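You operate a simulated robot arm through the tools that you are given. There is no shell and no other tool. Be economical: measure what you need, move in short steps, check, and stop when the job is done.

You run a simulated two-armed robot. Do the job below in one go: nothing can be reset, and whatever is moved stays where it is left.

JOB
Swap the white sample plate on the leader board for the foil leader piece.
Fine: hold the board steady for both cam moves; plate on the bench, cam locked again.

The check looks at the end state, three seconds after you hand in, the way a careful person would. Anything else that was tipped, shoved, dropped, spilled or broken makes it a failure.

ROBOT AND FRAMES
Two 7-joint arms with three-finger grippers on one trunk, on a base that drives. Base frame: it is fixed to the floor where the robot stands at the start and does not move with it; the origin is under the middle of the robot, x ahead of it, y to its left, z up; the surface under the hand at the start is at about z = 0.78. Lengths are in m, angles in rad, forces in N, time in s.
The left shoulder is at the start at [0.07, 0.146, 1.162], the right one opposite. With the tool pointing down near the work surface each hand reaches from about 0.26 to 0.68 m from the robot's upright axis, wherever it stands, measured 20 degrees to its own side. Places, roughly: cam with a black grip [0.5, 0.1, 0.8]; free part of the long white bench [0.6, 0.1, 0.8]; leader board bed [0.5, 0.1, 0.8]. Payload 2.2 kg a hand.
The tool frame of a hand sits at the grasp point between the pads (the TCP): z along the fingers, y along the line on which they close. The tips reach 0.028 m beyond it. Largest opening 0.102 m; the body of the gripper starts 0.071 m behind the TCP.
Orientation is told as [roll, pitch, yaw] about the base's x, y, z axes, in that order, counted from this pose: with the fingers straight down and closing along the base's y, the tool's x points along the base's -x, its y along +y and its z along -z.

CONTROLS
- The arms move only by the tool step_arm. It takes "left_series", "right_series" or both (then of equal length, played together; a hand with none holds still); each is a list of rows, each a list of 3 entries, a list of its own where there are three numbers: the shift along the tool's x, y, z in units of 25 mm (1.0 is 25 mm), then the turn, a rotation vector about the tool's x, y, z in units of 8 degrees (1.0 is 8 degrees), then the closure in counts, from 0 (fully open) to 255 (shut). In form: [[[tx, ty, tz], [rx, ry, rz], jaw], ...]. A call has 1 to 10 rows; each row shifts and turns the commanded pose from where the row before left it, along the tool's axes as they then stand. A call with a number of a shift or a turn outside -1 to 1 is refused whole. Each row takes 0.2 s and may step no farther than 0.05 m and 0.15 rad from the row before; otherwise, or with a gripper value out of range, the whole call is refused. Where a pose cannot be reached the arm comes as near as it can. A force on the tool above 40 N (or 10 N above the force at the start of the call, whichever is more), or a blocked arm, ends the call early, and 0.2 s more pass. Each finger halts on what it meets, pressing with about 43 N; the grip force reading is that of the motor and also rises with nothing between the fingers. The clock runs only during rows and for 0.2 s after the last one: add rows that do not move to give the fingers time. It gives the time, the measured TCP pose, the force on the tool (base axes), the opening and the grip force at its end, in the units of the frame above (readings bear some noise), with the torque about the TCP (base axes, N m) and any sound that the robot's microphone picked up.
- Cameras (640 x 400 px; columns grow to the right, rows downward): "scene" is now at [0.1325, 0.0118, 1.3799]; the picture's right is [0.14, -0.99, 0.00], its down [-0.68, -0.10, -0.73] and it looks along [0.72, 0.10, -0.68] (base axes); focal length 264 px, centre (320, 200). "left" rides on the left gripper at [0.072, 0.038, -0.086] in its tool frame; the picture's right is [-0.47, 0.88, 0.00], its down [-0.60, -0.32, -0.73] and it looks along [-0.65, -0.34, 0.68] (tool axes); focal length 256 px, centre (320, 200). "right" rides on the right gripper at [0.069, 0.044, -0.086] in its tool frame; the picture's right is [-0.53, 0.85, 0.00], its down [-0.58, -0.36, -0.73] and it looks along [-0.62, -0.39, 0.68] (tool axes); focal length 256 px, centre (320, 200). There is no depth. A picture from a camera that has moved, and an enlarged one, comes with that camera's place and axes in the base frame and with its lens.
- get_image(camera): a new picture of that camera. It takes no simulated time.
- raise_lower(by): slides the trunk up (or, below 0, down) by that many m; the arms and the scene camera ride with it, the base frame stays. It gives what a move gives, with no picture.
- drive_base(legs): drives the robot by 1 to 6 legs, each [ahead, left, turn to the left] in m, m and rad, along the robot's own axes; the way and the turn of a leg run together, so that a leg with both is an arc; at most 1.5 m and 3.142 rad a leg. The arms and the cameras ride along, it lands a little off, and it stops where it bumps. It gives what a move gives.
- turn_head(pan, tilt): turns the head with the scene camera to pan (to the left, within 1.501 rad either way) and tilt (down, from -0.506 to 1.204), counted from straight ahead of the robot. It gives what a move gives.
- zoom(camera, box): a new picture of the part [left, top, right, bottom] of that camera's present view, enlarged. It takes no simulated time.
- job_done(): hands the job in; it is judged then, once.

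Work in short steps. Places have to be worked out from the pictures, the camera data and where the tool is seen: move nearer, look again, correct. Check each grasp and each placing, and mend what went wrong. You have 120 turns and 100 pictures in all, those below and enlarged ones among them. Open the grippers and draw the arms clear of the work before you hand the job in, unless the task says otherwise; then end with one line.

The tools are called after "Call:" as a command line: name --argument value ..., lists and objects as JSON in quotes. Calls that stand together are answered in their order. step_arm: Moves the arms, as the interface text tells. Its arguments: {"type":"object","properties":{"left_series":{"type":"array","items":{"type":"array"}},"right_series":{"type":"array","items":{"type":"array"}}},"required":[]} The other tools are called the same way: raise_lower (by) slides the trunk up or down; drive_base (legs) drives the base; turn_head (pan, tilt) turns the head that bears the scene camera; get_image (camera) takes a picture; zoom (camera, box) takes an enlarged picture of a part of a camera's view; job_done () hands the job in.

At the start:

```text
time_s: 0.0
left_tool_pos: [0.496, 0.2845, 1.0514]
left_tool_rot: [-0.002, 0.003, 0.001]
left_wrist_force: [0.4, -0.8, -0.9]
left_ft_torque: [0.02, 0.01, 0.03]
left_gripper_width: 0.1022
left_finger_force: 0.0
right_tool_pos: [0.4921, -0.0786, 1.0823]
right_tool_rot: [0.0, 0.0, 0.001]
right_wrist_force: [0.4, -0.3, 0.2]
right_ft_torque: [-0.01, -0.02, 0.02]
right_gripper_width: 0.102
right_finger_force: 0.0
trunk travel left (down, up): [-0.7, 0.24]
robot x, y, heading: [0.0007, -0.0002, -0.003]
head pan, tilt: [0.141, 0.754]
```

scene: 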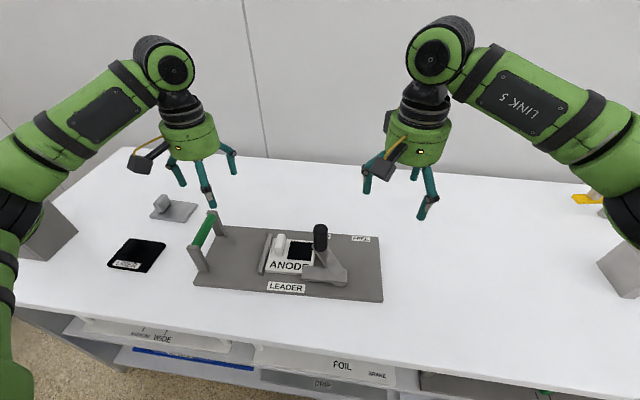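
right: 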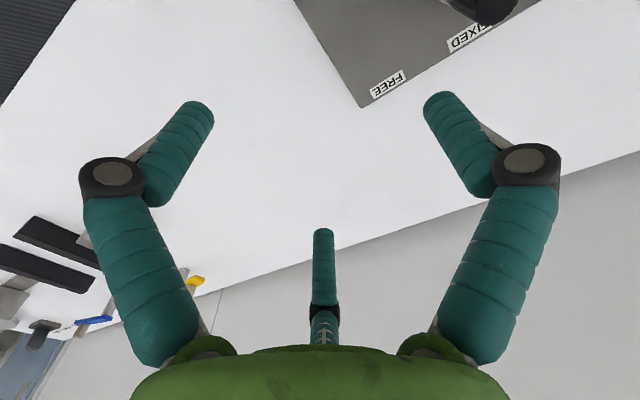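
left: 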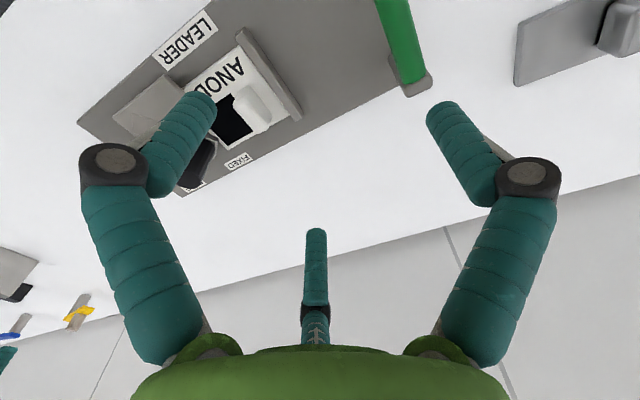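

The scene shows a board with a green handle, a white plate labelled ANOD..., and a cam with a black grip. I'll zoom in on the board, the loose pieces and the drawers.

Call:
zoom --camera "scene" --box '[180, 200, 400, 310]'

Call:
zoom --camera "scene" --box '[90, 180, 230, 280]'

Call:
zoom --camera "scene" --box '[60, 300, 460, 400]'

```text
2.91 times, centred on (290, 255) of scene
camera zoom: at [0.1325, 0.0118, 1.3799], right [0.14, -0.99, 0.0], down [-0.68, -0.1, -0.73], along [0.72, 0.1, -0.68], focal length 767 px, centre (407, 40)
```

zoom: 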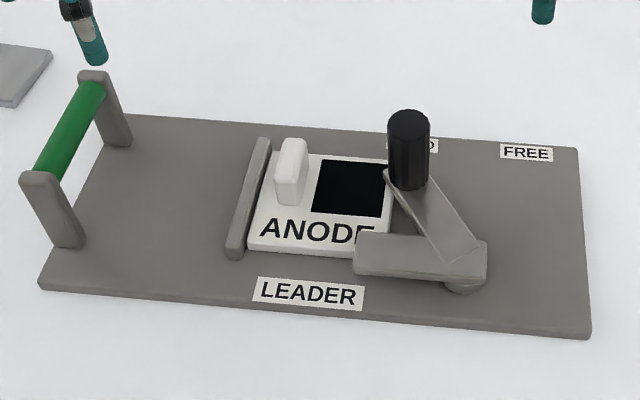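

```text
4.00 times, centred on (160, 230) of scene
camera zoom: at [0.1325, 0.0118, 1.3799], right [0.14, -0.99, 0.0], down [-0.68, -0.1, -0.73], along [0.72, 0.1, -0.68], focal length 1054 px, centre (960, 80)
```

zoom: 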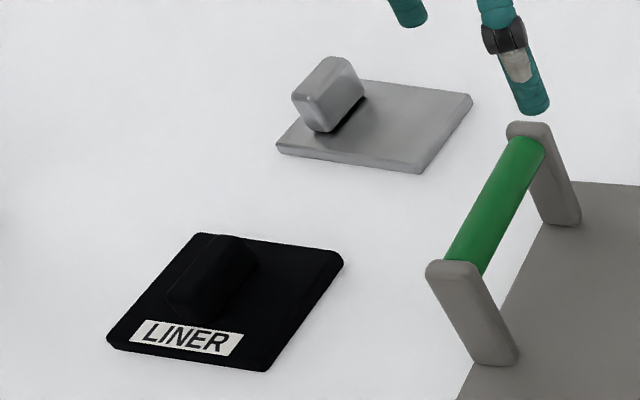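

```text
1.60 times, centred on (260, 350) of scene
camera zoom: at [0.1325, 0.0118, 1.3799], right [0.14, -0.99, 0.0], down [-0.68, -0.1, -0.73], along [0.72, 0.1, -0.68], focal length 422 px, centre (416, -40)
```

zoom: 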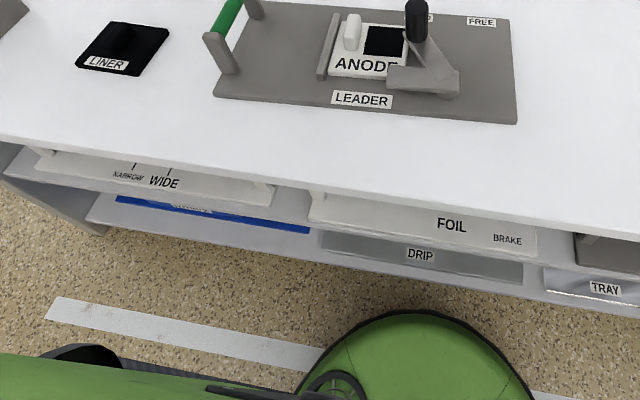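

A grey, unlabelled tabbed plate and a black LINER plate are on the bench. I'll look around for other candidates before deciding which one is the foil piece.

Call:
turn_head --pan -0.6 --tilt 0.7

Call:
get_image --camera "scene"

Call:
turn_head --pan 0.7 --tilt 0.8

Call:
get_image --camera "scene"

```text
time_s: 1.1
left_tool_pos: [0.4969, 0.2841, 1.0514]
left_tool_rot: [-0.002, 0.003, 0.002]
left_wrist_force: [0.2, 0.0, 0.2]
left_ft_torque: [0.02, -0.02, -0.02]
left_gripper_width: 0.1018
left_finger_force: 0.1
right_tool_pos: [0.4904, -0.0782, 1.0813]
right_tool_rot: [0.0, -0.003, 0.0]
right_wrist_force: [0.1, 0.4, 0.1]
right_ft_torque: [0.04, 0.0, -0.02]
right_gripper_width: 0.1019
right_finger_force: 0.1
trunk travel left (down, up): [-0.7, 0.24]
robot x, y, heading: [-0.0032, 0.0025, 0.001]
head pan, tilt: [-0.6, 0.7]
```

```text
93 pictures are left
camera scene: at [0.1207, -0.0478, 1.3844], right [-0.56, -0.83, 0.0], down [-0.53, 0.36, -0.76], along [0.63, -0.43, -0.64], focal length 264 px, centre (320, 200)
```

scene: 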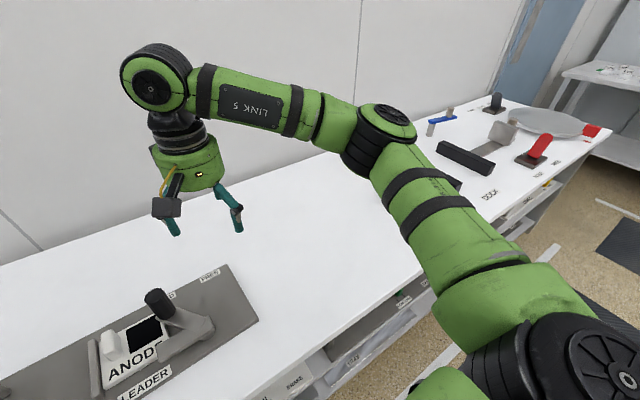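

```text
time_s: 2.6
left_tool_pos: [0.4966, 0.2835, 1.0507]
left_tool_rot: [-0.001, 0.002, 0.003]
left_wrist_force: [-0.2, -0.8, 0.1]
left_ft_torque: [-0.03, 0.0, 0.01]
left_gripper_width: 0.1021
left_finger_force: 0.2
right_tool_pos: [0.4913, -0.0776, 1.08]
right_tool_rot: [0.0, 0.0, -0.001]
right_wrist_force: [1.1, -0.1, 0.1]
right_ft_torque: [0.02, -0.01, 0.01]
right_gripper_width: 0.1018
right_finger_force: 0.2
trunk travel left (down, up): [-0.7, 0.24]
robot x, y, heading: [-0.0012, -0.0008, 0.002]
head pan, tilt: [0.7, 0.799]
```

```text
92 pictures are left
camera scene: at [0.1124, 0.052, 1.3762], right [0.64, -0.77, 0.0], down [-0.55, -0.46, -0.7], along [0.53, 0.45, -0.72], focal length 264 px, centre (320, 200)
```

scene: 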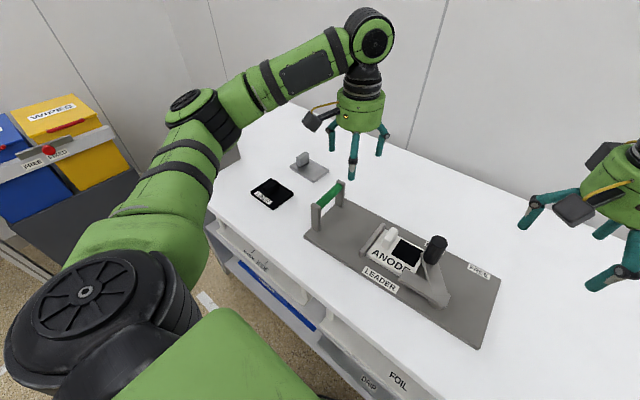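

The grey metallic tabbed plate beside LINER matches the foil piece, but at about (0.65, 0.55) it's out of reach. I'll drive left about 0.28 m with the arms high so the board and both pieces are all within reach, then look again.

Call:
drive_base --legs '[[0.0, 0.28, 0.0], [0.03, 0.0, 0.0]]'

Call:
turn_head --pan 0.0 --tilt 0.85

Call:
get_image --camera "scene"

Call:
get_image --camera "left"

Call:
get_image --camera "right"

```text
time_s: 4.9
left_tool_pos: [0.5181, 0.5617, 1.0525]
left_tool_rot: [0.0, -0.004, 0.009]
left_wrist_force: [-0.8, -0.9, 0.1]
left_ft_torque: [0.01, -0.06, 0.01]
left_gripper_width: 0.1022
left_finger_force: 0.0
right_tool_pos: [0.5164, 0.2006, 1.0836]
right_tool_rot: [0.0, -0.004, 0.007]
right_wrist_force: [-0.5, 0.7, 1.1]
right_ft_torque: [-0.01, -0.07, 0.02]
right_gripper_width: 0.102
right_finger_force: 0.1
trunk travel left (down, up): [-0.7, 0.24]
robot x, y, heading: [0.0254, 0.2771, 0.008]
head pan, tilt: [0.7, 0.799]
```

```text
time_s: 6.0
left_tool_pos: [0.5217, 0.5626, 1.052]
left_tool_rot: [-0.001, -0.001, 0.007]
left_wrist_force: [0.0, -0.9, -0.7]
left_ft_torque: [0.02, 0.0, 0.0]
left_gripper_width: 0.102
left_finger_force: 0.0
right_tool_pos: [0.5199, 0.2011, 1.0812]
right_tool_rot: [0.001, 0.0, 0.006]
right_wrist_force: [-0.4, 0.4, 0.8]
right_ft_torque: [0.0, -0.01, 0.02]
right_gripper_width: 0.1019
right_finger_force: 0.1
trunk travel left (down, up): [-0.7, 0.24]
robot x, y, heading: [0.0295, 0.273, 0.006]
head pan, tilt: [0.0, 0.85]
```

```text
91 pictures are left
camera scene: at [0.1559, 0.2766, 1.3723], right [0.01, -1.0, 0.0], down [-0.75, -0.01, -0.66], along [0.66, 0.01, -0.75], focal length 264 px, centre (320, 200)
```

scene: 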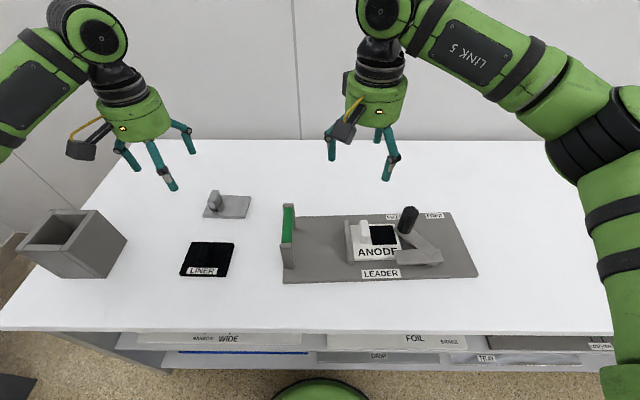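

```text
90 pictures are left
camera left: at [0.4501, 0.5999, 1.1372], right [0.46, 0.89, 0.0], down [0.61, -0.31, 0.73], along [0.65, -0.34, -0.68], focal length 256 px, centre (320, 200)
```

left: 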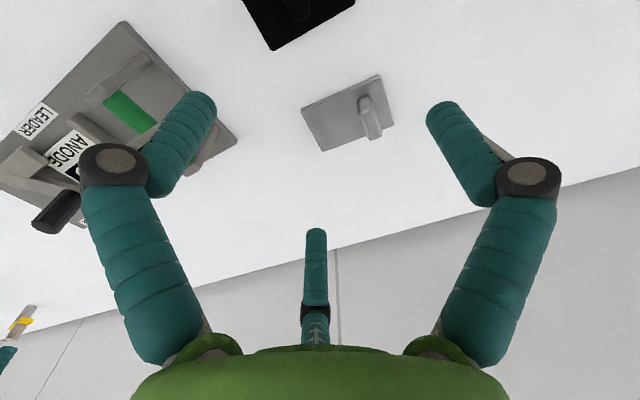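

```text
89 pictures are left
camera right: at [0.4486, 0.2438, 1.1668], right [0.53, 0.85, 0.0], down [0.58, -0.36, 0.73], along [0.62, -0.39, -0.68], focal length 256 px, centre (320, 200)
```

right: 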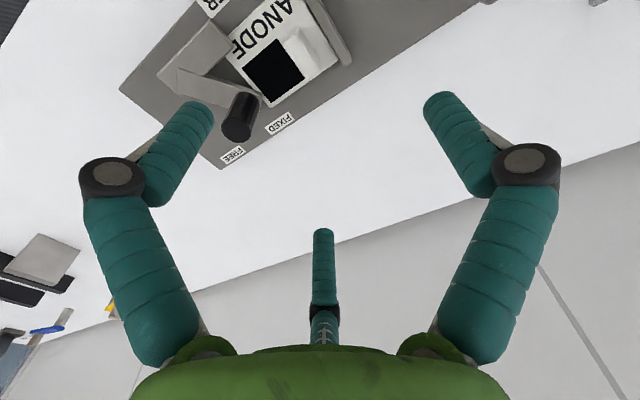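

The pictures show three teal fingers on each hand, one at tool +y and two on the −y side spread in ±x. I'll close the right hand in free air to see how they move.

Call:
step_arm --right_series '[[[0, 0, 0], [0, 0, 0], 128], [[0, 0, 0], [0, 0, 0], 128], [[0, 0, 0], [0, 0, 0], 128]]'

Call:
get_image --camera "right"

Call:
step_arm --right_series '[[[0, 0, 0], [0, 0, 0], 255], [[0, 0, 0], [0, 0, 0], 255], [[0, 0, 0], [0, 0, 0], 255]]'

Call:
get_image --camera "right"

Call:
zoom --camera "scene" --box '[310, 60, 430, 190]'

```text
time_s: 6.8
left_tool_pos: [0.5222, 0.5634, 1.051]
left_tool_rot: [-0.003, -0.001, 0.008]
left_wrist_force: [-0.3, -0.7, -0.2]
left_ft_torque: [0.03, 0.01, -0.01]
left_gripper_width: 0.102
left_finger_force: 0.1
right_tool_pos: [0.5199, 0.2017, 1.0801]
right_tool_rot: [0.001, 0.001, 0.007]
right_wrist_force: [-0.1, 0.2, 0.1]
right_ft_torque: [-0.01, 0.01, -0.01]
right_gripper_width: 0.0507
right_finger_force: 0.0
trunk travel left (down, up): [-0.7, 0.24]
robot x, y, heading: [0.0288, 0.2765, 0.009]
head pan, tilt: [0.0, 0.85]
```

```text
88 pictures are left
camera right: at [0.4493, 0.2439, 1.1665], right [0.53, 0.85, 0.0], down [0.58, -0.36, 0.73], along [0.62, -0.39, -0.68], focal length 256 px, centre (320, 200)
```

right: 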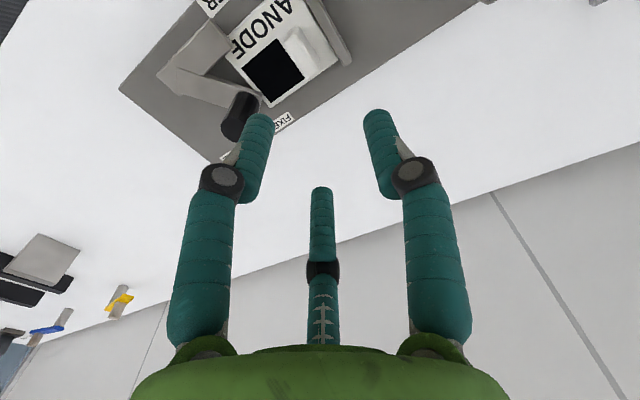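

```text
time_s: 7.6
left_tool_pos: [0.5235, 0.5626, 1.0494]
left_tool_rot: [-0.002, 0.0, 0.007]
left_wrist_force: [0.3, -0.8, -0.9]
left_ft_torque: [-0.01, -0.02, 0.04]
left_gripper_width: 0.1022
left_finger_force: 0.1
right_tool_pos: [0.5189, 0.2002, 1.0807]
right_tool_rot: [-0.001, 0.001, 0.006]
right_wrist_force: [-0.6, 0.1, 0.1]
right_ft_torque: [-0.04, 0.0, 0.01]
right_gripper_width: 0.0023
right_finger_force: 31.1
trunk travel left (down, up): [-0.7, 0.24]
robot x, y, heading: [0.0314, 0.2737, 0.004]
head pan, tilt: [0.0, 0.85]
```

```text
87 pictures are left
camera right: at [0.4491, 0.2439, 1.1666], right [0.53, 0.85, 0.0], down [0.58, -0.36, 0.73], along [0.62, -0.39, -0.68], focal length 256 px, centre (320, 200)
```

right: 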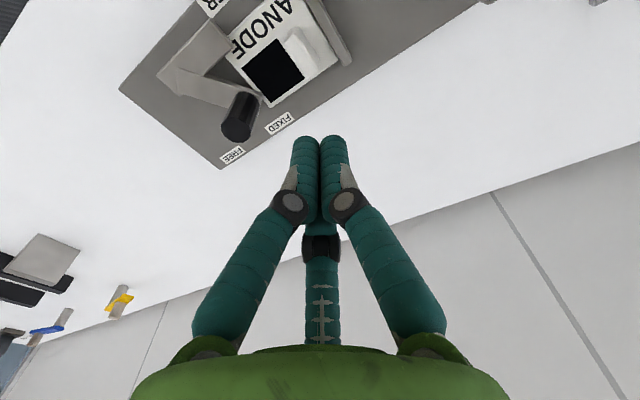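

```text
3.08 times, centred on (370, 125) of scene
camera zoom: at [0.1566, 0.2766, 1.3722], right [0.01, -1.0, 0.0], down [-0.75, -0.01, -0.66], along [0.66, 0.0, -0.75], focal length 811 px, centre (166, 431)
```

zoom: 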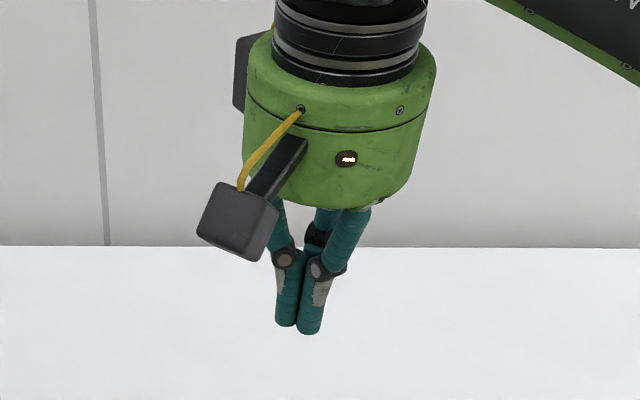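

All three fingers close symmetrically on the TCP, so the stated y-grip holds as long as I leave room for the two spread fingers. Next I'll zoom the scene camera on the board and the foil piece to measure them.

Call:
zoom --camera "scene" --box '[270, 190, 490, 300]'

Call:
zoom --camera "scene" --box '[170, 170, 310, 290]'

Call:
zoom --camera "right" --box '[100, 0, 380, 180]'

Call:
zoom --camera "left" --box '[230, 0, 430, 160]'

```text
2.91 times, centred on (380, 245) of scene
camera zoom: at [0.1566, 0.2766, 1.3722], right [0.01, -1.0, 0.0], down [-0.75, -0.01, -0.66], along [0.66, 0.0, -0.75], focal length 767 px, centre (146, 69)
```

zoom: 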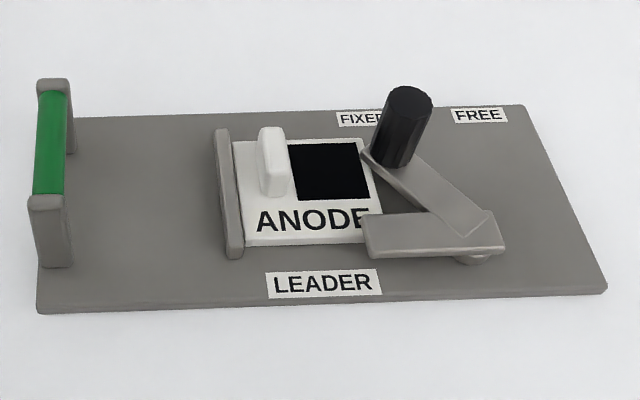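

```text
3.33 times, centred on (240, 230) of scene
camera zoom: at [0.1566, 0.2766, 1.3722], right [0.01, -1.0, 0.0], down [-0.75, -0.01, -0.66], along [0.66, 0.0, -0.75], focal length 878 px, centre (587, 100)
```

zoom: 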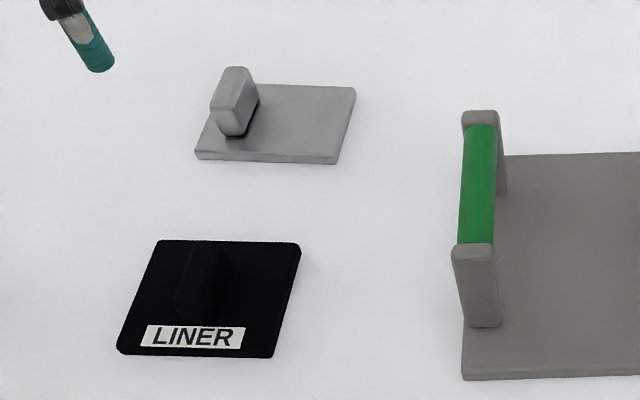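

```text
2.22 times, centred on (240, 90) of right
camera zoom: at [0.4491, 0.2439, 1.1666], right [0.53, 0.85, 0.0], down [0.58, -0.36, 0.73], along [0.62, -0.39, -0.68], focal length 569 px, centre (498, 444)
```

zoom: 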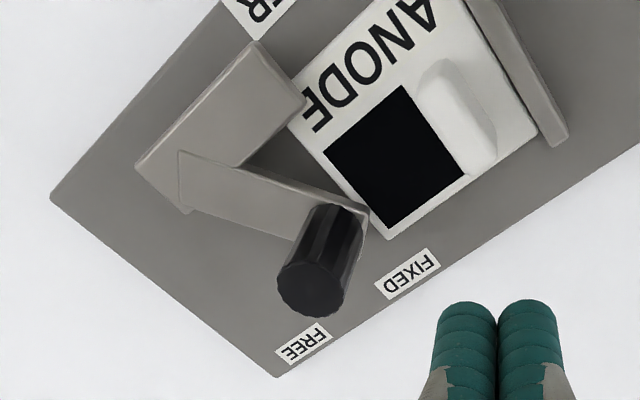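

```text
2.50 times, centred on (330, 80) of left
camera zoom: at [0.4506, 0.5999, 1.1369], right [0.46, 0.89, 0.0], down [0.61, -0.31, 0.73], along [0.65, -0.34, -0.68], focal length 640 px, centre (295, 500)
```

zoom: 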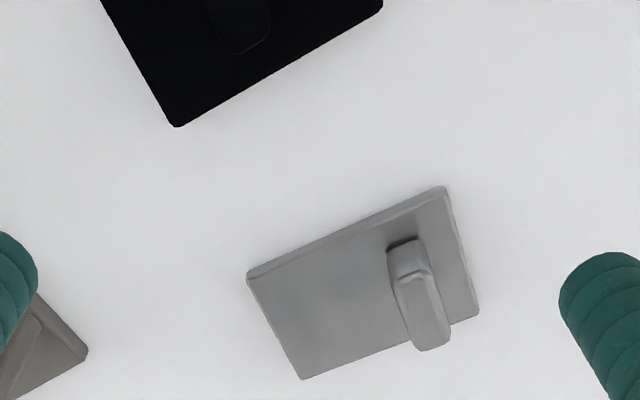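

By triangulation the grip centre is at (0.533, 0.075), z 0.82–0.917, the cam pivot near (0.464, 0.01), and the green bar along x at y≈0.355, z≈0.875. I'll move both hands above their grips.

Call:
step_arm --left_series '[[[0.05, -0.92, 0.1], [0, 0, 0], 90], [[0.05, -0.92, 0.1], [0, 0, 0], 90], [[0.05, -0.92, 0.1], [0, 0, 0], 90], [[0.05, -0.92, 0.1], [0, 0, 0], 90], [[0.05, -0.92, 0.1], [0, 0, 0], 90], [[0.05, -0.92, 0.1], [0, 0, 0], 90], [[0.05, -0.92, 0.1], [0, 0, 0], 90], [[0.05, -0.92, 0.1], [0, 0, 0], 90], [[0.05, -0.92, 0.1], [0, 0, 0], 90]]' --right_series '[[[-0.06, -0.56, 0.2], [0, 0, 0], 60], [[-0.06, -0.56, 0.2], [0, 0, 0], 60], [[-0.06, -0.56, 0.2], [0, 0, 0], 60], [[-0.06, -0.56, 0.2], [0, 0, 0], 60], [[-0.06, -0.56, 0.2], [0, 0, 0], 60], [[-0.06, -0.56, 0.2], [0, 0, 0], 60], [[-0.06, -0.56, 0.2], [0, 0, 0], 60], [[-0.06, -0.56, 0.2], [0, 0, 0], 60], [[-0.06, -0.56, 0.2], [0, 0, 0], 60]]'

Call:
get_image --camera "scene"

Call:
get_image --camera "left"

Call:
get_image --camera "right"

```text
time_s: 9.6
left_tool_pos: [0.5141, 0.3547, 1.0281]
left_tool_rot: [-0.001, 0.0, 0.009]
left_wrist_force: [-0.8, -1.1, 1.1]
left_ft_torque: [0.0, 0.0, 0.01]
left_gripper_width: 0.0658
left_finger_force: 0.0
right_tool_pos: [0.5329, 0.0717, 1.0351]
right_tool_rot: [0.003, 0.0, 0.007]
right_wrist_force: [0.4, -0.4, -1.0]
right_ft_torque: [0.0, 0.02, 0.0]
right_gripper_width: 0.0777
right_finger_force: 0.0
trunk travel left (down, up): [-0.7, 0.24]
robot x, y, heading: [0.0293, 0.2745, 0.005]
head pan, tilt: [0.0, 0.85]
```

```text
81 pictures are left
camera scene: at [0.1568, 0.2747, 1.3722], right [0.01, -1.0, 0.0], down [-0.75, 0.0, -0.66], along [0.66, 0.01, -0.75], focal length 264 px, centre (320, 200)
```

scene: 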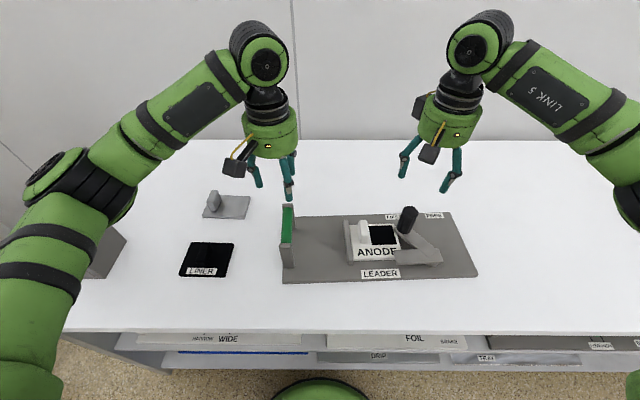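

```text
80 pictures are left
camera left: at [0.4427, 0.392, 1.1137], right [0.46, 0.89, 0.0], down [0.61, -0.31, 0.73], along [0.65, -0.33, -0.68], focal length 256 px, centre (320, 200)
```

left: 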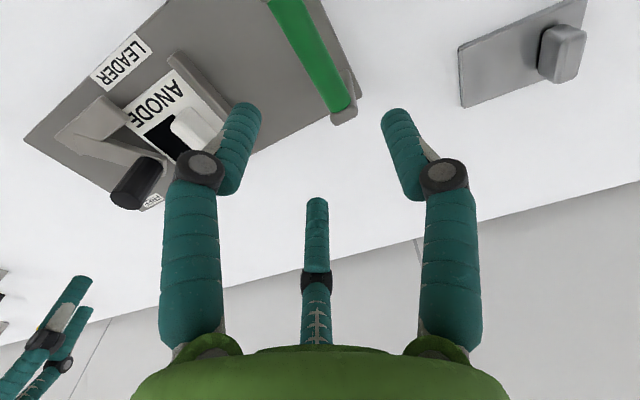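

```text
79 pictures are left
camera right: at [0.4625, 0.1159, 1.1208], right [0.53, 0.85, 0.0], down [0.58, -0.36, 0.73], along [0.62, -0.38, -0.68], focal length 256 px, centre (320, 200)
```

right: 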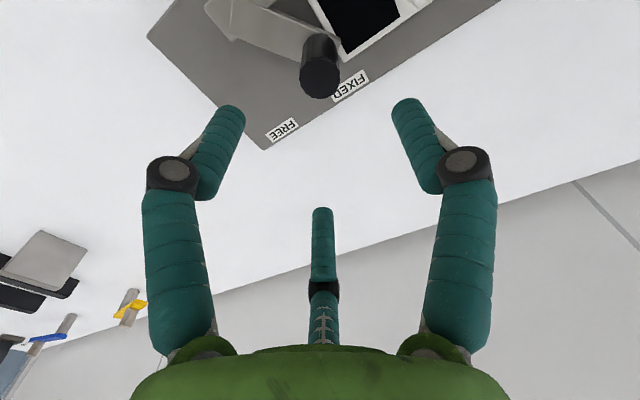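

Both TCP axes project onto their targets. I'll lower both hands 0.152 m to grip height with the fingers open.

Call:
step_arm --left_series '[[[0, 0, 0.76], [0, 0, 0], 90], [[0, 0, 0.76], [0, 0, 0], 90], [[0, 0, 0.76], [0, 0, 0], 90], [[0, 0, 0.76], [0, 0, 0], 90], [[0, 0, 0.76], [0, 0, 0], 90], [[0, 0, 0.76], [0, 0, 0], 90], [[0, 0, 0.76], [0, 0, 0], 90], [[0, 0, 0.76], [0, 0, 0], 90]]' --right_series '[[[0, 0, 0.76], [0, 0, 0], 60], [[0, 0, 0.76], [0, 0, 0], 60], [[0, 0, 0.76], [0, 0, 0], 60], [[0, 0, 0.76], [0, 0, 0], 60], [[0, 0, 0.76], [0, 0, 0], 60], [[0, 0, 0.76], [0, 0, 0], 60], [[0, 0, 0.76], [0, 0, 0], 60], [[0, 0, 0.76], [0, 0, 0], 60]]'

Call:
zoom --camera "scene" --box '[220, 150, 500, 300]'

Call:
get_image --camera "left"

Call:
get_image --camera "right"

```text
time_s: 11.4
left_tool_pos: [0.5135, 0.3547, 0.8774]
left_tool_rot: [-0.002, 0.001, 0.008]
left_wrist_force: [0.0, -0.8, 0.0]
left_ft_torque: [-0.01, 0.01, 0.03]
left_gripper_width: 0.0662
left_finger_force: 0.1
right_tool_pos: [0.5338, 0.0759, 0.8831]
right_tool_rot: [0.001, 0.0, 0.006]
right_wrist_force: [0.0, -0.2, 0.2]
right_ft_torque: [0.01, -0.02, 0.0]
right_gripper_width: 0.078
right_finger_force: 0.0
trunk travel left (down, up): [-0.7, 0.24]
robot x, y, heading: [0.0264, 0.2713, 0.008]
head pan, tilt: [0.0, 0.85]
```

```text
2.29 times, centred on (360, 225) of scene
camera zoom: at [0.1575, 0.2768, 1.3721], right [0.01, -1.0, 0.0], down [-0.75, -0.01, -0.66], along [0.66, 0.0, -0.75], focal length 602 px, centre (229, 143)
```

zoom: 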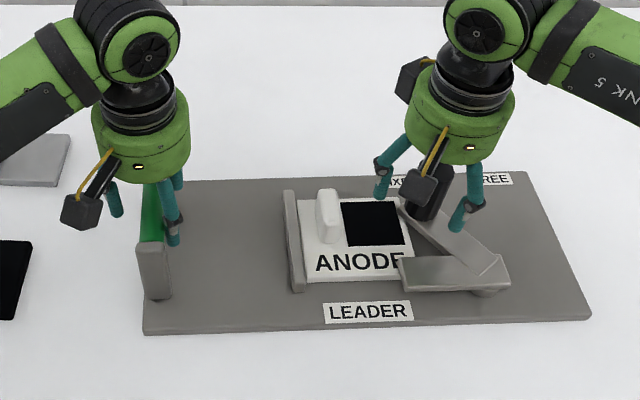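

```text
77 pictures are left
camera left: at [0.4424, 0.3917, 0.9629], right [0.46, 0.89, 0.0], down [0.61, -0.31, 0.73], along [0.65, -0.34, -0.68], focal length 256 px, centre (320, 200)
```

left: 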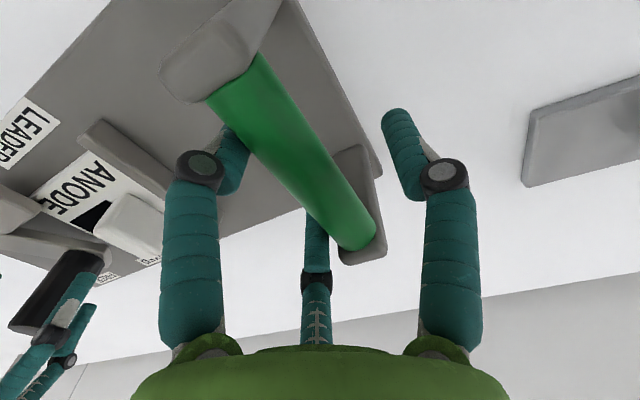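

```text
76 pictures are left
camera right: at [0.4627, 0.1188, 0.9677], right [0.53, 0.85, 0.0], down [0.58, -0.36, 0.73], along [0.62, -0.39, -0.68], focal length 256 px, centre (320, 200)
```

right: 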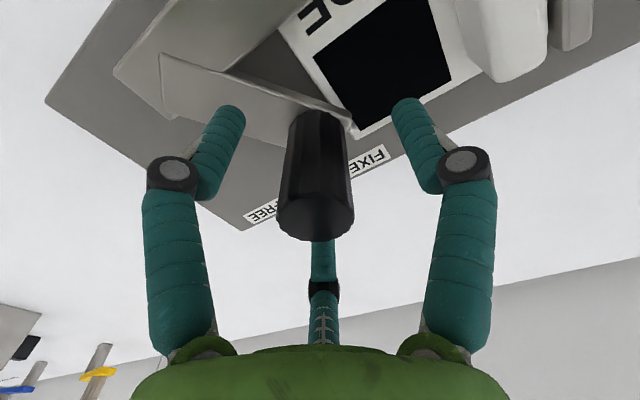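

Both are centred. I'll close the left hand on the bar first, then the right hand on the cam grip.

Call:
step_arm --left_series '[[[0, 0, 0], [0, 0, 0], 255], [[0, 0, 0], [0, 0, 0], 255], [[0, 0, 0], [0, 0, 0], 255]]'

Call:
step_arm --right_series '[[[0, 0, 0], [0, 0, 0], 200], [[0, 0, 0], [0, 0, 0], 255], [[0, 0, 0], [0, 0, 0], 255]]'

Call:
get_image --camera "right"

Call:
get_image --camera "left"

```text
time_s: 12.2
left_tool_pos: [0.5136, 0.3548, 0.8784]
left_tool_rot: [-0.002, -0.003, 0.01]
left_wrist_force: [0.3, -1.7, 3.0]
left_ft_torque: [0.41, -0.88, 0.95]
left_gripper_width: 0.0338
left_finger_force: 43.4
right_tool_pos: [0.5319, 0.0746, 0.884]
right_tool_rot: [0.001, 0.001, 0.008]
right_wrist_force: [-0.3, -0.2, 0.3]
right_ft_torque: [0.0, 0.01, 0.01]
right_gripper_width: 0.0779
right_finger_force: 0.1
trunk travel left (down, up): [-0.7, 0.24]
robot x, y, heading: [0.0279, 0.2761, 0.007]
head pan, tilt: [0.0, 0.85]
```

```text
time_s: 13.0
left_tool_pos: [0.5131, 0.3558, 0.8785]
left_tool_rot: [0.0, -0.002, 0.009]
left_wrist_force: [-0.1, 10.8, 8.7]
left_ft_torque: [0.36, -0.39, -0.27]
left_gripper_width: 0.0336
left_finger_force: 43.3
right_tool_pos: [0.5334, 0.074, 0.8846]
right_tool_rot: [0.0, -0.006, 0.003]
right_wrist_force: [9.1, -12.0, 6.6]
right_ft_torque: [-0.14, -0.52, -0.04]
right_gripper_width: 0.0368
right_finger_force: 42.7
trunk travel left (down, up): [-0.7, 0.24]
robot x, y, heading: [0.0274, 0.2746, -0.0]
head pan, tilt: [0.0, 0.85]
```

```text
75 pictures are left
camera right: at [0.4629, 0.1173, 0.9692], right [0.53, 0.85, 0.0], down [0.57, -0.36, 0.73], along [0.62, -0.39, -0.68], focal length 256 px, centre (320, 200)
```

right: 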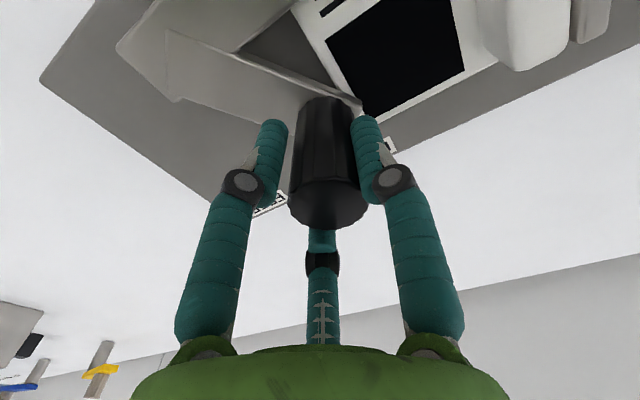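

```text
74 pictures are left
camera left: at [0.4415, 0.3921, 0.9644], right [0.46, 0.89, 0.0], down [0.61, -0.31, 0.73], along [0.65, -0.33, -0.68], focal length 256 px, centre (320, 200)
```

left: 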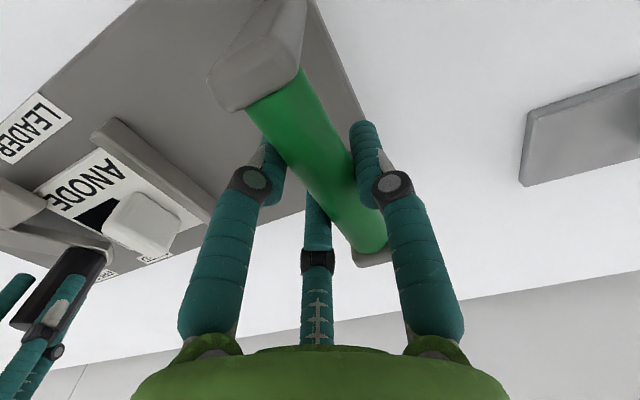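

Both grasps hold (opening 34 mm and 37 mm). I'll turn the cam clockwise a little first, two rows of 6°, yawing the tool along with it.

Call:
step_arm --right_series '[[[-0.252, -0.303, 0], [0, 0, 0.75], 255], [[-0.252, -0.303, 0], [0, 0, 0.75], 255]]'

Call:
zoom --camera "scene" --box '[270, 190, 490, 300]'

```text
time_s: 13.6
left_tool_pos: [0.5132, 0.3543, 0.8782]
left_tool_rot: [-0.004, -0.002, 0.01]
left_wrist_force: [5.7, 0.0, 3.9]
left_ft_torque: [0.2, -0.16, 0.46]
left_gripper_width: 0.0338
left_finger_force: 42.4
right_tool_pos: [0.5445, 0.0631, 0.884]
right_tool_rot: [0.001, 0.003, -0.2]
right_wrist_force: [-4.4, 6.8, 7.7]
right_ft_torque: [0.1, 0.61, 0.15]
right_gripper_width: 0.0347
right_finger_force: 43.2
trunk travel left (down, up): [-0.7, 0.24]
robot x, y, heading: [0.029, 0.2752, 0.01]
head pan, tilt: [0.0, 0.85]
```

```text
2.91 times, centred on (380, 245) of scene
camera zoom: at [0.1551, 0.2788, 1.3723], right [0.01, -1.0, 0.0], down [-0.75, -0.01, -0.66], along [0.66, 0.0, -0.75], focal length 767 px, centre (146, 69)
```

zoom: 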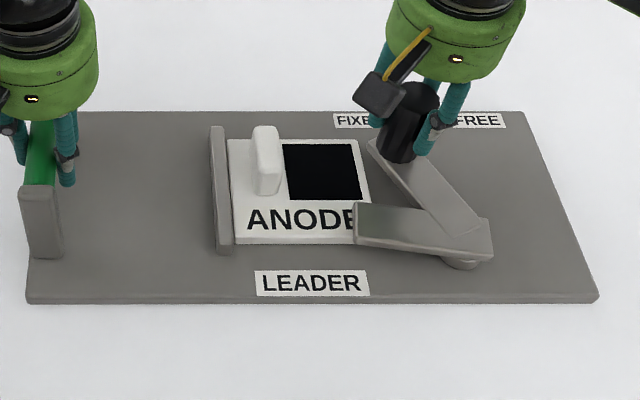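

The cam turns freely with low forces and the board stays put. I'll continue another 24°.

Call:
step_arm --right_series '[[[-0.252, -0.303, 0], [0, 0, 0.75], 255], [[-0.252, -0.303, 0], [0, 0, 0.75], 255], [[-0.252, -0.303, 0], [0, 0, 0.75], 255], [[-0.252, -0.303, 0], [0, 0, 0.75], 255]]'

Call:
zoom --camera "scene" --box '[270, 190, 490, 300]'

```text
time_s: 14.6
left_tool_pos: [0.5128, 0.3544, 0.8788]
left_tool_rot: [-0.004, -0.001, 0.008]
left_wrist_force: [6.6, -7.4, 0.3]
left_ft_torque: [0.33, -0.28, 1.04]
left_gripper_width: 0.0334
left_finger_force: 43.2
right_tool_pos: [0.5559, 0.0231, 0.8846]
right_tool_rot: [0.0, -0.001, -0.62]
right_wrist_force: [-8.9, 9.6, 4.7]
right_ft_torque: [0.04, 0.23, 0.1]
right_gripper_width: 0.0344
right_finger_force: 42.9
trunk travel left (down, up): [-0.7, 0.24]
robot x, y, heading: [0.0294, 0.2726, 0.004]
head pan, tilt: [0.0, 0.85]
```

```text
2.91 times, centred on (380, 245) of scene
camera zoom: at [0.1551, 0.2771, 1.3723], right [0.01, -1.0, 0.0], down [-0.75, -0.01, -0.66], along [0.66, 0.0, -0.75], focal length 767 px, centre (146, 69)
```

zoom: 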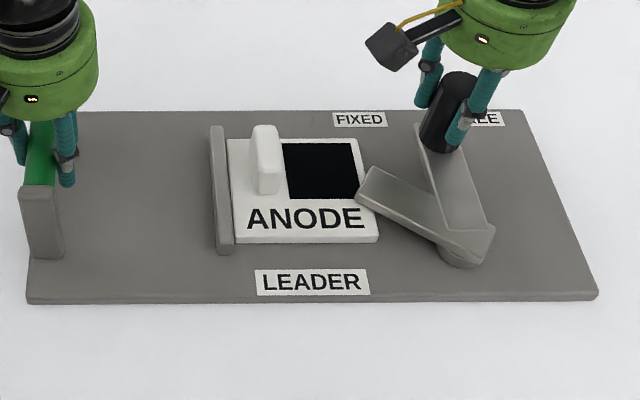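

The grip is at about 8°, with the FREE label near −18°, and the lobe still touches the plate edge. I'll turn another 24°.

Call:
step_arm --right_series '[[[-0.252, -0.303, 0], [0, 0, 0.75], 255], [[-0.252, -0.303, 0], [0, 0, 0.75], 255], [[-0.252, -0.303, 0], [0, 0, 0.75], 255], [[-0.252, -0.303, 0], [0, 0, 0.75], 255]]'

Call:
zoom --camera "scene" --box '[270, 190, 490, 300]'

```text
time_s: 15.6
left_tool_pos: [0.5141, 0.3546, 0.8781]
left_tool_rot: [-0.002, -0.002, 0.011]
left_wrist_force: [10.5, -10.6, 1.1]
left_ft_torque: [0.43, 0.33, 2.39]
left_gripper_width: 0.0337
left_finger_force: 42.8
right_tool_pos: [0.5556, -0.0142, 0.884]
right_tool_rot: [-0.001, 0.003, -1.04]
right_wrist_force: [-12.2, 9.4, 2.5]
right_ft_torque: [-0.07, 0.39, 0.55]
right_gripper_width: 0.0344
right_finger_force: 43.1
trunk travel left (down, up): [-0.7, 0.24]
robot x, y, heading: [0.0278, 0.2751, 0.004]
head pan, tilt: [0.0, 0.85]
```

```text
2.91 times, centred on (380, 245) of scene
camera zoom: at [0.1561, 0.2762, 1.3723], right [0.01, -1.0, 0.0], down [-0.75, -0.01, -0.66], along [0.66, 0.01, -0.75], focal length 767 px, centre (146, 69)
```

zoom: 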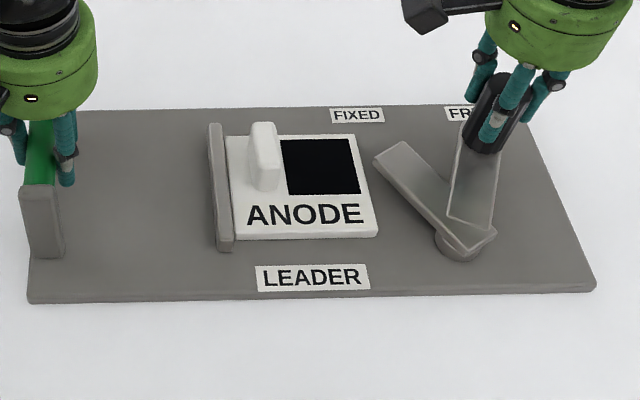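

The lobe has cleared the plate and the lever points almost at FREE. I'll nudge it one more small step to check for the end stop.

Call:
step_arm --right_series '[[[-0.17, -0.2, 0], [0, 0, 0.5], 255], [[0, 0, 0], [0, 0, 0], 255]]'

Call:
zoom --camera "scene" --box '[270, 190, 490, 300]'

```text
time_s: 16.2
left_tool_pos: [0.5136, 0.3535, 0.8782]
left_tool_rot: [-0.004, -0.003, 0.011]
left_wrist_force: [7.1, -12.0, 5.7]
left_ft_torque: [0.52, -0.22, 2.27]
left_gripper_width: 0.034
left_finger_force: 43.0
right_tool_pos: [0.5538, -0.0213, 0.8835]
right_tool_rot: [-0.001, 0.005, -1.109]
right_wrist_force: [-7.8, 14.7, 0.1]
right_ft_torque: [0.17, 0.22, 0.0]
right_gripper_width: 0.0339
right_finger_force: 43.4
trunk travel left (down, up): [-0.7, 0.24]
robot x, y, heading: [0.029, 0.276, 0.002]
head pan, tilt: [0.0, 0.85]
```

```text
2.91 times, centred on (380, 245) of scene
camera zoom: at [0.1566, 0.2765, 1.3721], right [0.01, -1.0, 0.0], down [-0.75, -0.01, -0.66], along [0.66, 0.01, -0.75], focal length 767 px, centre (146, 69)
```

zoom: 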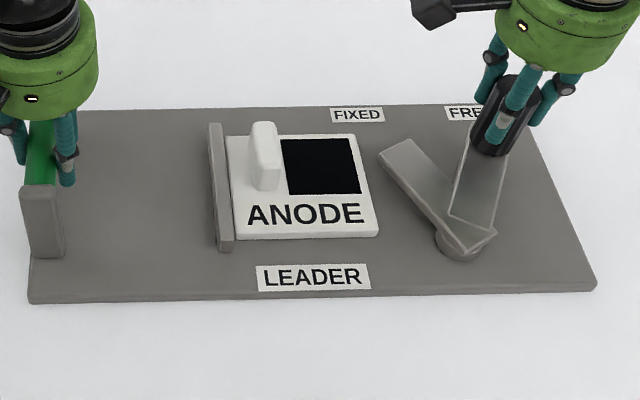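

The cam is in the free position. I'll open the right hand and raise it straight up, with the left still holding the board.

Call:
step_arm --right_series '[[[0, 0, 0], [0, 0, 0], 70], [[0, 0, 0], [0, 0, 0], 70], [[0, 0, -0.8], [0, 0, 0], 70], [[0, 0, -1], [0, 0, 0], 70], [[0, 0, -1], [0, 0, 0], 70], [[0, 0, -1], [0, 0, 0], 70], [[0, 0, -1], [0, 0, 0], 70], [[0, 0, -1], [0, 0, 0], 70]]'

Call:
step_arm --right_series '[[[0, 0, 0], [0, 0, -0.99], 70], [[0, 0, 0], [0, 0, -0.99], 70], [[0, 0, 0], [0, 0, -0.99], 70], [[0, 0, 0], [0, 0, -0.99], 70], [[0, 0, 0], [0, 0, -0.99], 70], [[0, 0, 0], [0, 0, -0.99], 70], [[0, 0, 0], [0, 0, -0.99], 70], [[0, 0, 0], [0, 0, -0.99], 70]]'

Call:
get_image --camera "right"

Call:
zoom --camera "scene" --box '[270, 190, 490, 300]'

```text
time_s: 18.0
left_tool_pos: [0.5133, 0.3556, 0.878]
left_tool_rot: [0.0, 0.0, 0.008]
left_wrist_force: [2.5, 5.6, 11.2]
left_ft_torque: [0.34, 0.44, 1.06]
left_gripper_width: 0.0336
left_finger_force: 42.9
right_tool_pos: [0.5521, -0.0242, 1.0307]
right_tool_rot: [0.0, -0.001, -1.111]
right_wrist_force: [0.7, -0.4, 0.1]
right_ft_torque: [-0.01, 0.02, -0.02]
right_gripper_width: 0.074
right_finger_force: 0.0
trunk travel left (down, up): [-0.7, 0.24]
robot x, y, heading: [0.022, 0.2769, 0.01]
head pan, tilt: [0.0, 0.85]
```

```text
time_s: 19.8
left_tool_pos: [0.5139, 0.3559, 0.879]
left_tool_rot: [-0.003, 0.002, 0.01]
left_wrist_force: [2.0, 6.1, 8.7]
left_ft_torque: [0.38, -0.1, 1.05]
left_gripper_width: 0.0335
left_finger_force: 42.9
right_tool_pos: [0.5533, -0.0217, 1.0299]
right_tool_rot: [0.001, -0.003, 0.0]
right_wrist_force: [0.3, 0.9, 0.1]
right_ft_torque: [0.02, -0.02, 0.02]
right_gripper_width: 0.0741
right_finger_force: 0.1
trunk travel left (down, up): [-0.7, 0.24]
robot x, y, heading: [0.0271, 0.2736, 0.005]
head pan, tilt: [0.0, 0.85]
```

```text
69 pictures are left
camera right: at [0.4824, 0.0212, 1.1153], right [0.53, 0.85, 0.0], down [0.58, -0.36, 0.73], along [0.62, -0.39, -0.68], focal length 256 px, centre (320, 200)
```

right: 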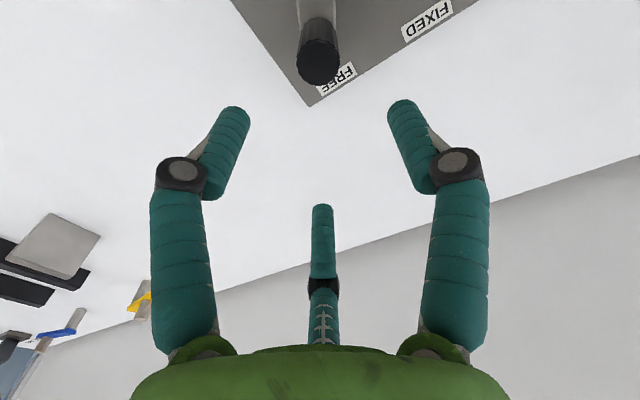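

```text
2.91 times, centred on (380, 245) of scene
camera zoom: at [0.1558, 0.2777, 1.3723], right [0.01, -1.0, 0.0], down [-0.75, -0.01, -0.66], along [0.66, 0.0, -0.75], focal length 767 px, centre (146, 69)
```

zoom: 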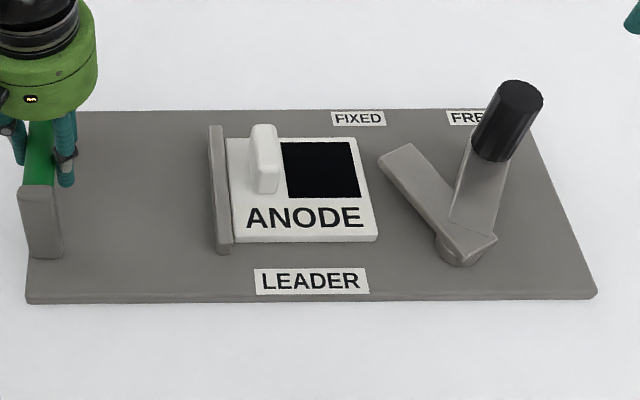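

Now to the plate. The tab is about (0.53, 0.177), so I'll move the right hand over it at height and look.

Call:
step_arm --right_series '[[[0.13, 0.88, 0], [0, 0, 0], 110], [[0.13, 0.88, 0], [0, 0, 0], 110], [[0.13, 0.88, 0], [0, 0, 0], 110], [[0.13, 0.88, 0], [0, 0, 0], 110], [[0.13, 0.88, 0], [0, 0, 0], 110], [[0.13, 0.88, 0], [0, 0, 0], 110], [[0.13, 0.88, 0], [0, 0, 0], 110], [[0.13, 0.88, 0], [0, 0, 0], 110], [[0.13, 0.88, 0], [0, 0, 0], 110]]'

Call:
get_image --camera "right"

Call:
get_image --camera "scene"

```text
time_s: 21.8
left_tool_pos: [0.5129, 0.3544, 0.878]
left_tool_rot: [-0.002, 0.0, 0.008]
left_wrist_force: [0.7, 2.1, 6.1]
left_ft_torque: [0.06, -0.01, 0.84]
left_gripper_width: 0.0332
left_finger_force: 42.4
right_tool_pos: [0.5219, 0.175, 1.0271]
right_tool_rot: [-0.001, 0.0, -0.003]
right_wrist_force: [0.3, 0.8, 0.5]
right_ft_torque: [0.0, 0.0, 0.01]
right_gripper_width: 0.058
right_finger_force: 0.1
trunk travel left (down, up): [-0.7, 0.24]
robot x, y, heading: [0.0246, 0.2747, 0.007]
head pan, tilt: [0.0, 0.85]
```

```text
67 pictures are left
camera right: at [0.4527, 0.2189, 1.113], right [0.54, 0.84, 0.0], down [0.57, -0.37, 0.73], along [0.62, -0.39, -0.68], focal length 256 px, centre (320, 200)
```

right: 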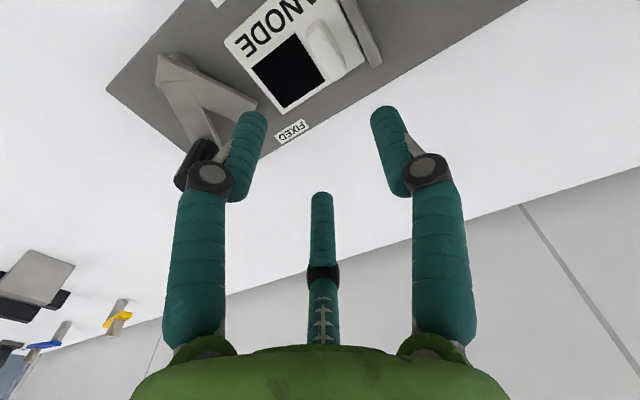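

```text
66 pictures are left
camera scene: at [0.156, 0.2772, 1.3723], right [0.01, -1.0, 0.0], down [-0.75, -0.01, -0.66], along [0.66, 0.0, -0.75], focal length 264 px, centre (320, 200)
```

scene: 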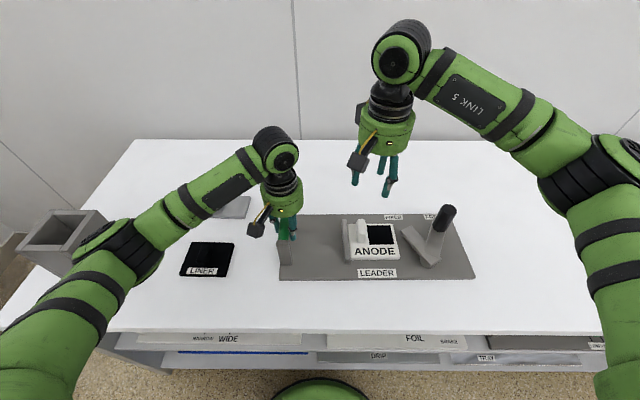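

The tab sits almost under the TCP. I'll zoom to refine its centre and height.

Call:
zoom --camera "right" --box '[220, 0, 420, 125]'

Call:
zoom --camera "scene" --box '[330, 205, 430, 275]'

```text
3.20 times, centred on (320, 62) of right
camera zoom: at [0.4527, 0.2189, 1.113], right [0.54, 0.84, 0.0], down [0.57, -0.37, 0.73], along [0.62, -0.39, -0.68], focal length 819 px, centre (320, 640)
```

zoom: 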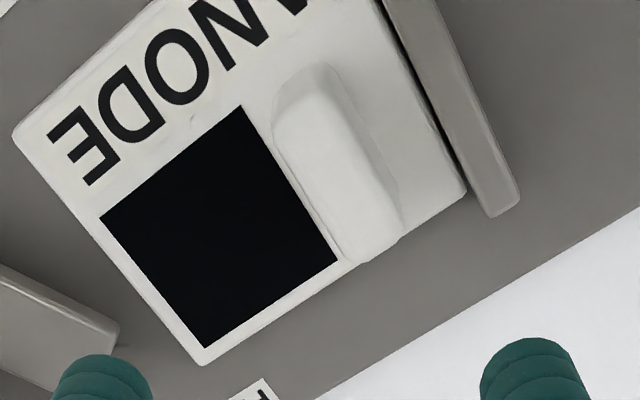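

```text
5.71 times, centred on (380, 240) of scene
camera zoom: at [0.156, 0.2772, 1.3723], right [0.01, -1.0, 0.0], down [-0.75, -0.01, -0.66], along [0.66, 0.0, -0.75], focal length 1506 px, centre (-23, -29)
```

zoom: 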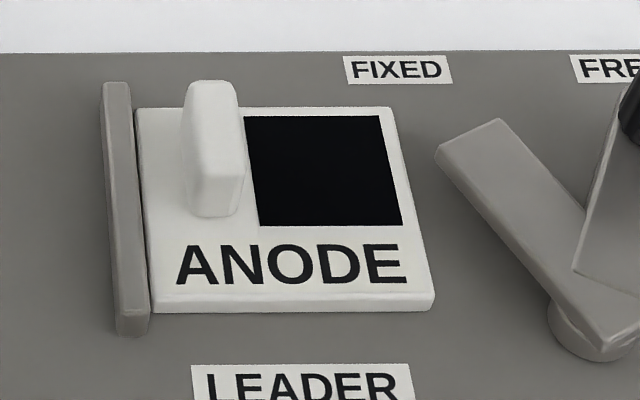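

Plate: x 0.469–0.571, y 0.088–0.206, against the fence at y≈0.21. Tab: centre (0.532, 0.176), about 26 mm thick, top z≈0.84. I'll narrow the jaw to about 42 mm so it clears the fence and go partway down.

Call:
step_arm --right_series '[[[-0.2, 0.0, 0.8], [0, 0, 0], 150], [[-0.2, 0.0, 0.8], [0, 0, 0], 150], [[0, 0, 0.9], [0, 0, 0], 150], [[0, 0, 0.9], [0, 0, 0], 150], [[0, 0, 0.9], [0, 0, 0], 150], [[0, 0, 0.9], [0, 0, 0], 150], [[0, 0, 0.9], [0, 0, 0], 150]]'

Call:
get_image --camera "right"

Call:
zoom --camera "scene" --box '[310, 165, 450, 275]'

```text
time_s: 23.4
left_tool_pos: [0.5128, 0.3544, 0.878]
left_tool_rot: [-0.003, 0.0, 0.009]
left_wrist_force: [2.9, 0.3, 0.1]
left_ft_torque: [0.32, 0.38, 0.79]
left_gripper_width: 0.0338
left_finger_force: 42.6
right_tool_pos: [0.5354, 0.177, 0.877]
right_tool_rot: [0.002, -0.004, -0.004]
right_wrist_force: [-1.0, -1.1, 9.7]
right_ft_torque: [-0.13, 0.34, 0.05]
right_gripper_width: 0.0436
right_finger_force: 1.6
trunk travel left (down, up): [-0.7, 0.24]
robot x, y, heading: [0.0274, 0.2761, 0.009]
head pan, tilt: [0.0, 0.85]
```

```text
63 pictures are left
camera right: at [0.4652, 0.2209, 0.9623], right [0.54, 0.84, 0.0], down [0.57, -0.37, 0.73], along [0.62, -0.39, -0.68], focal length 256 px, centre (320, 200)
```

right: 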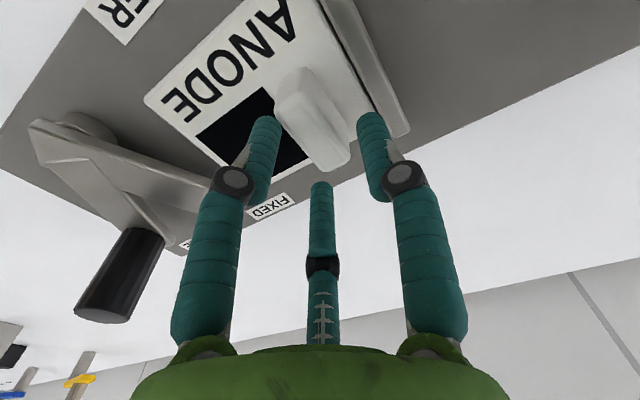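

```text
3.64 times, centred on (380, 220) of scene
camera zoom: at [0.1557, 0.2768, 1.3725], right [0.01, -1.0, 0.0], down [-0.75, -0.01, -0.66], along [0.66, 0.0, -0.75], focal length 958 px, centre (102, 127)
```

zoom: 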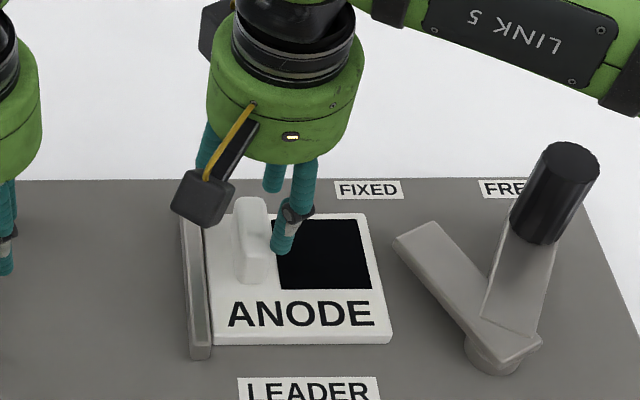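

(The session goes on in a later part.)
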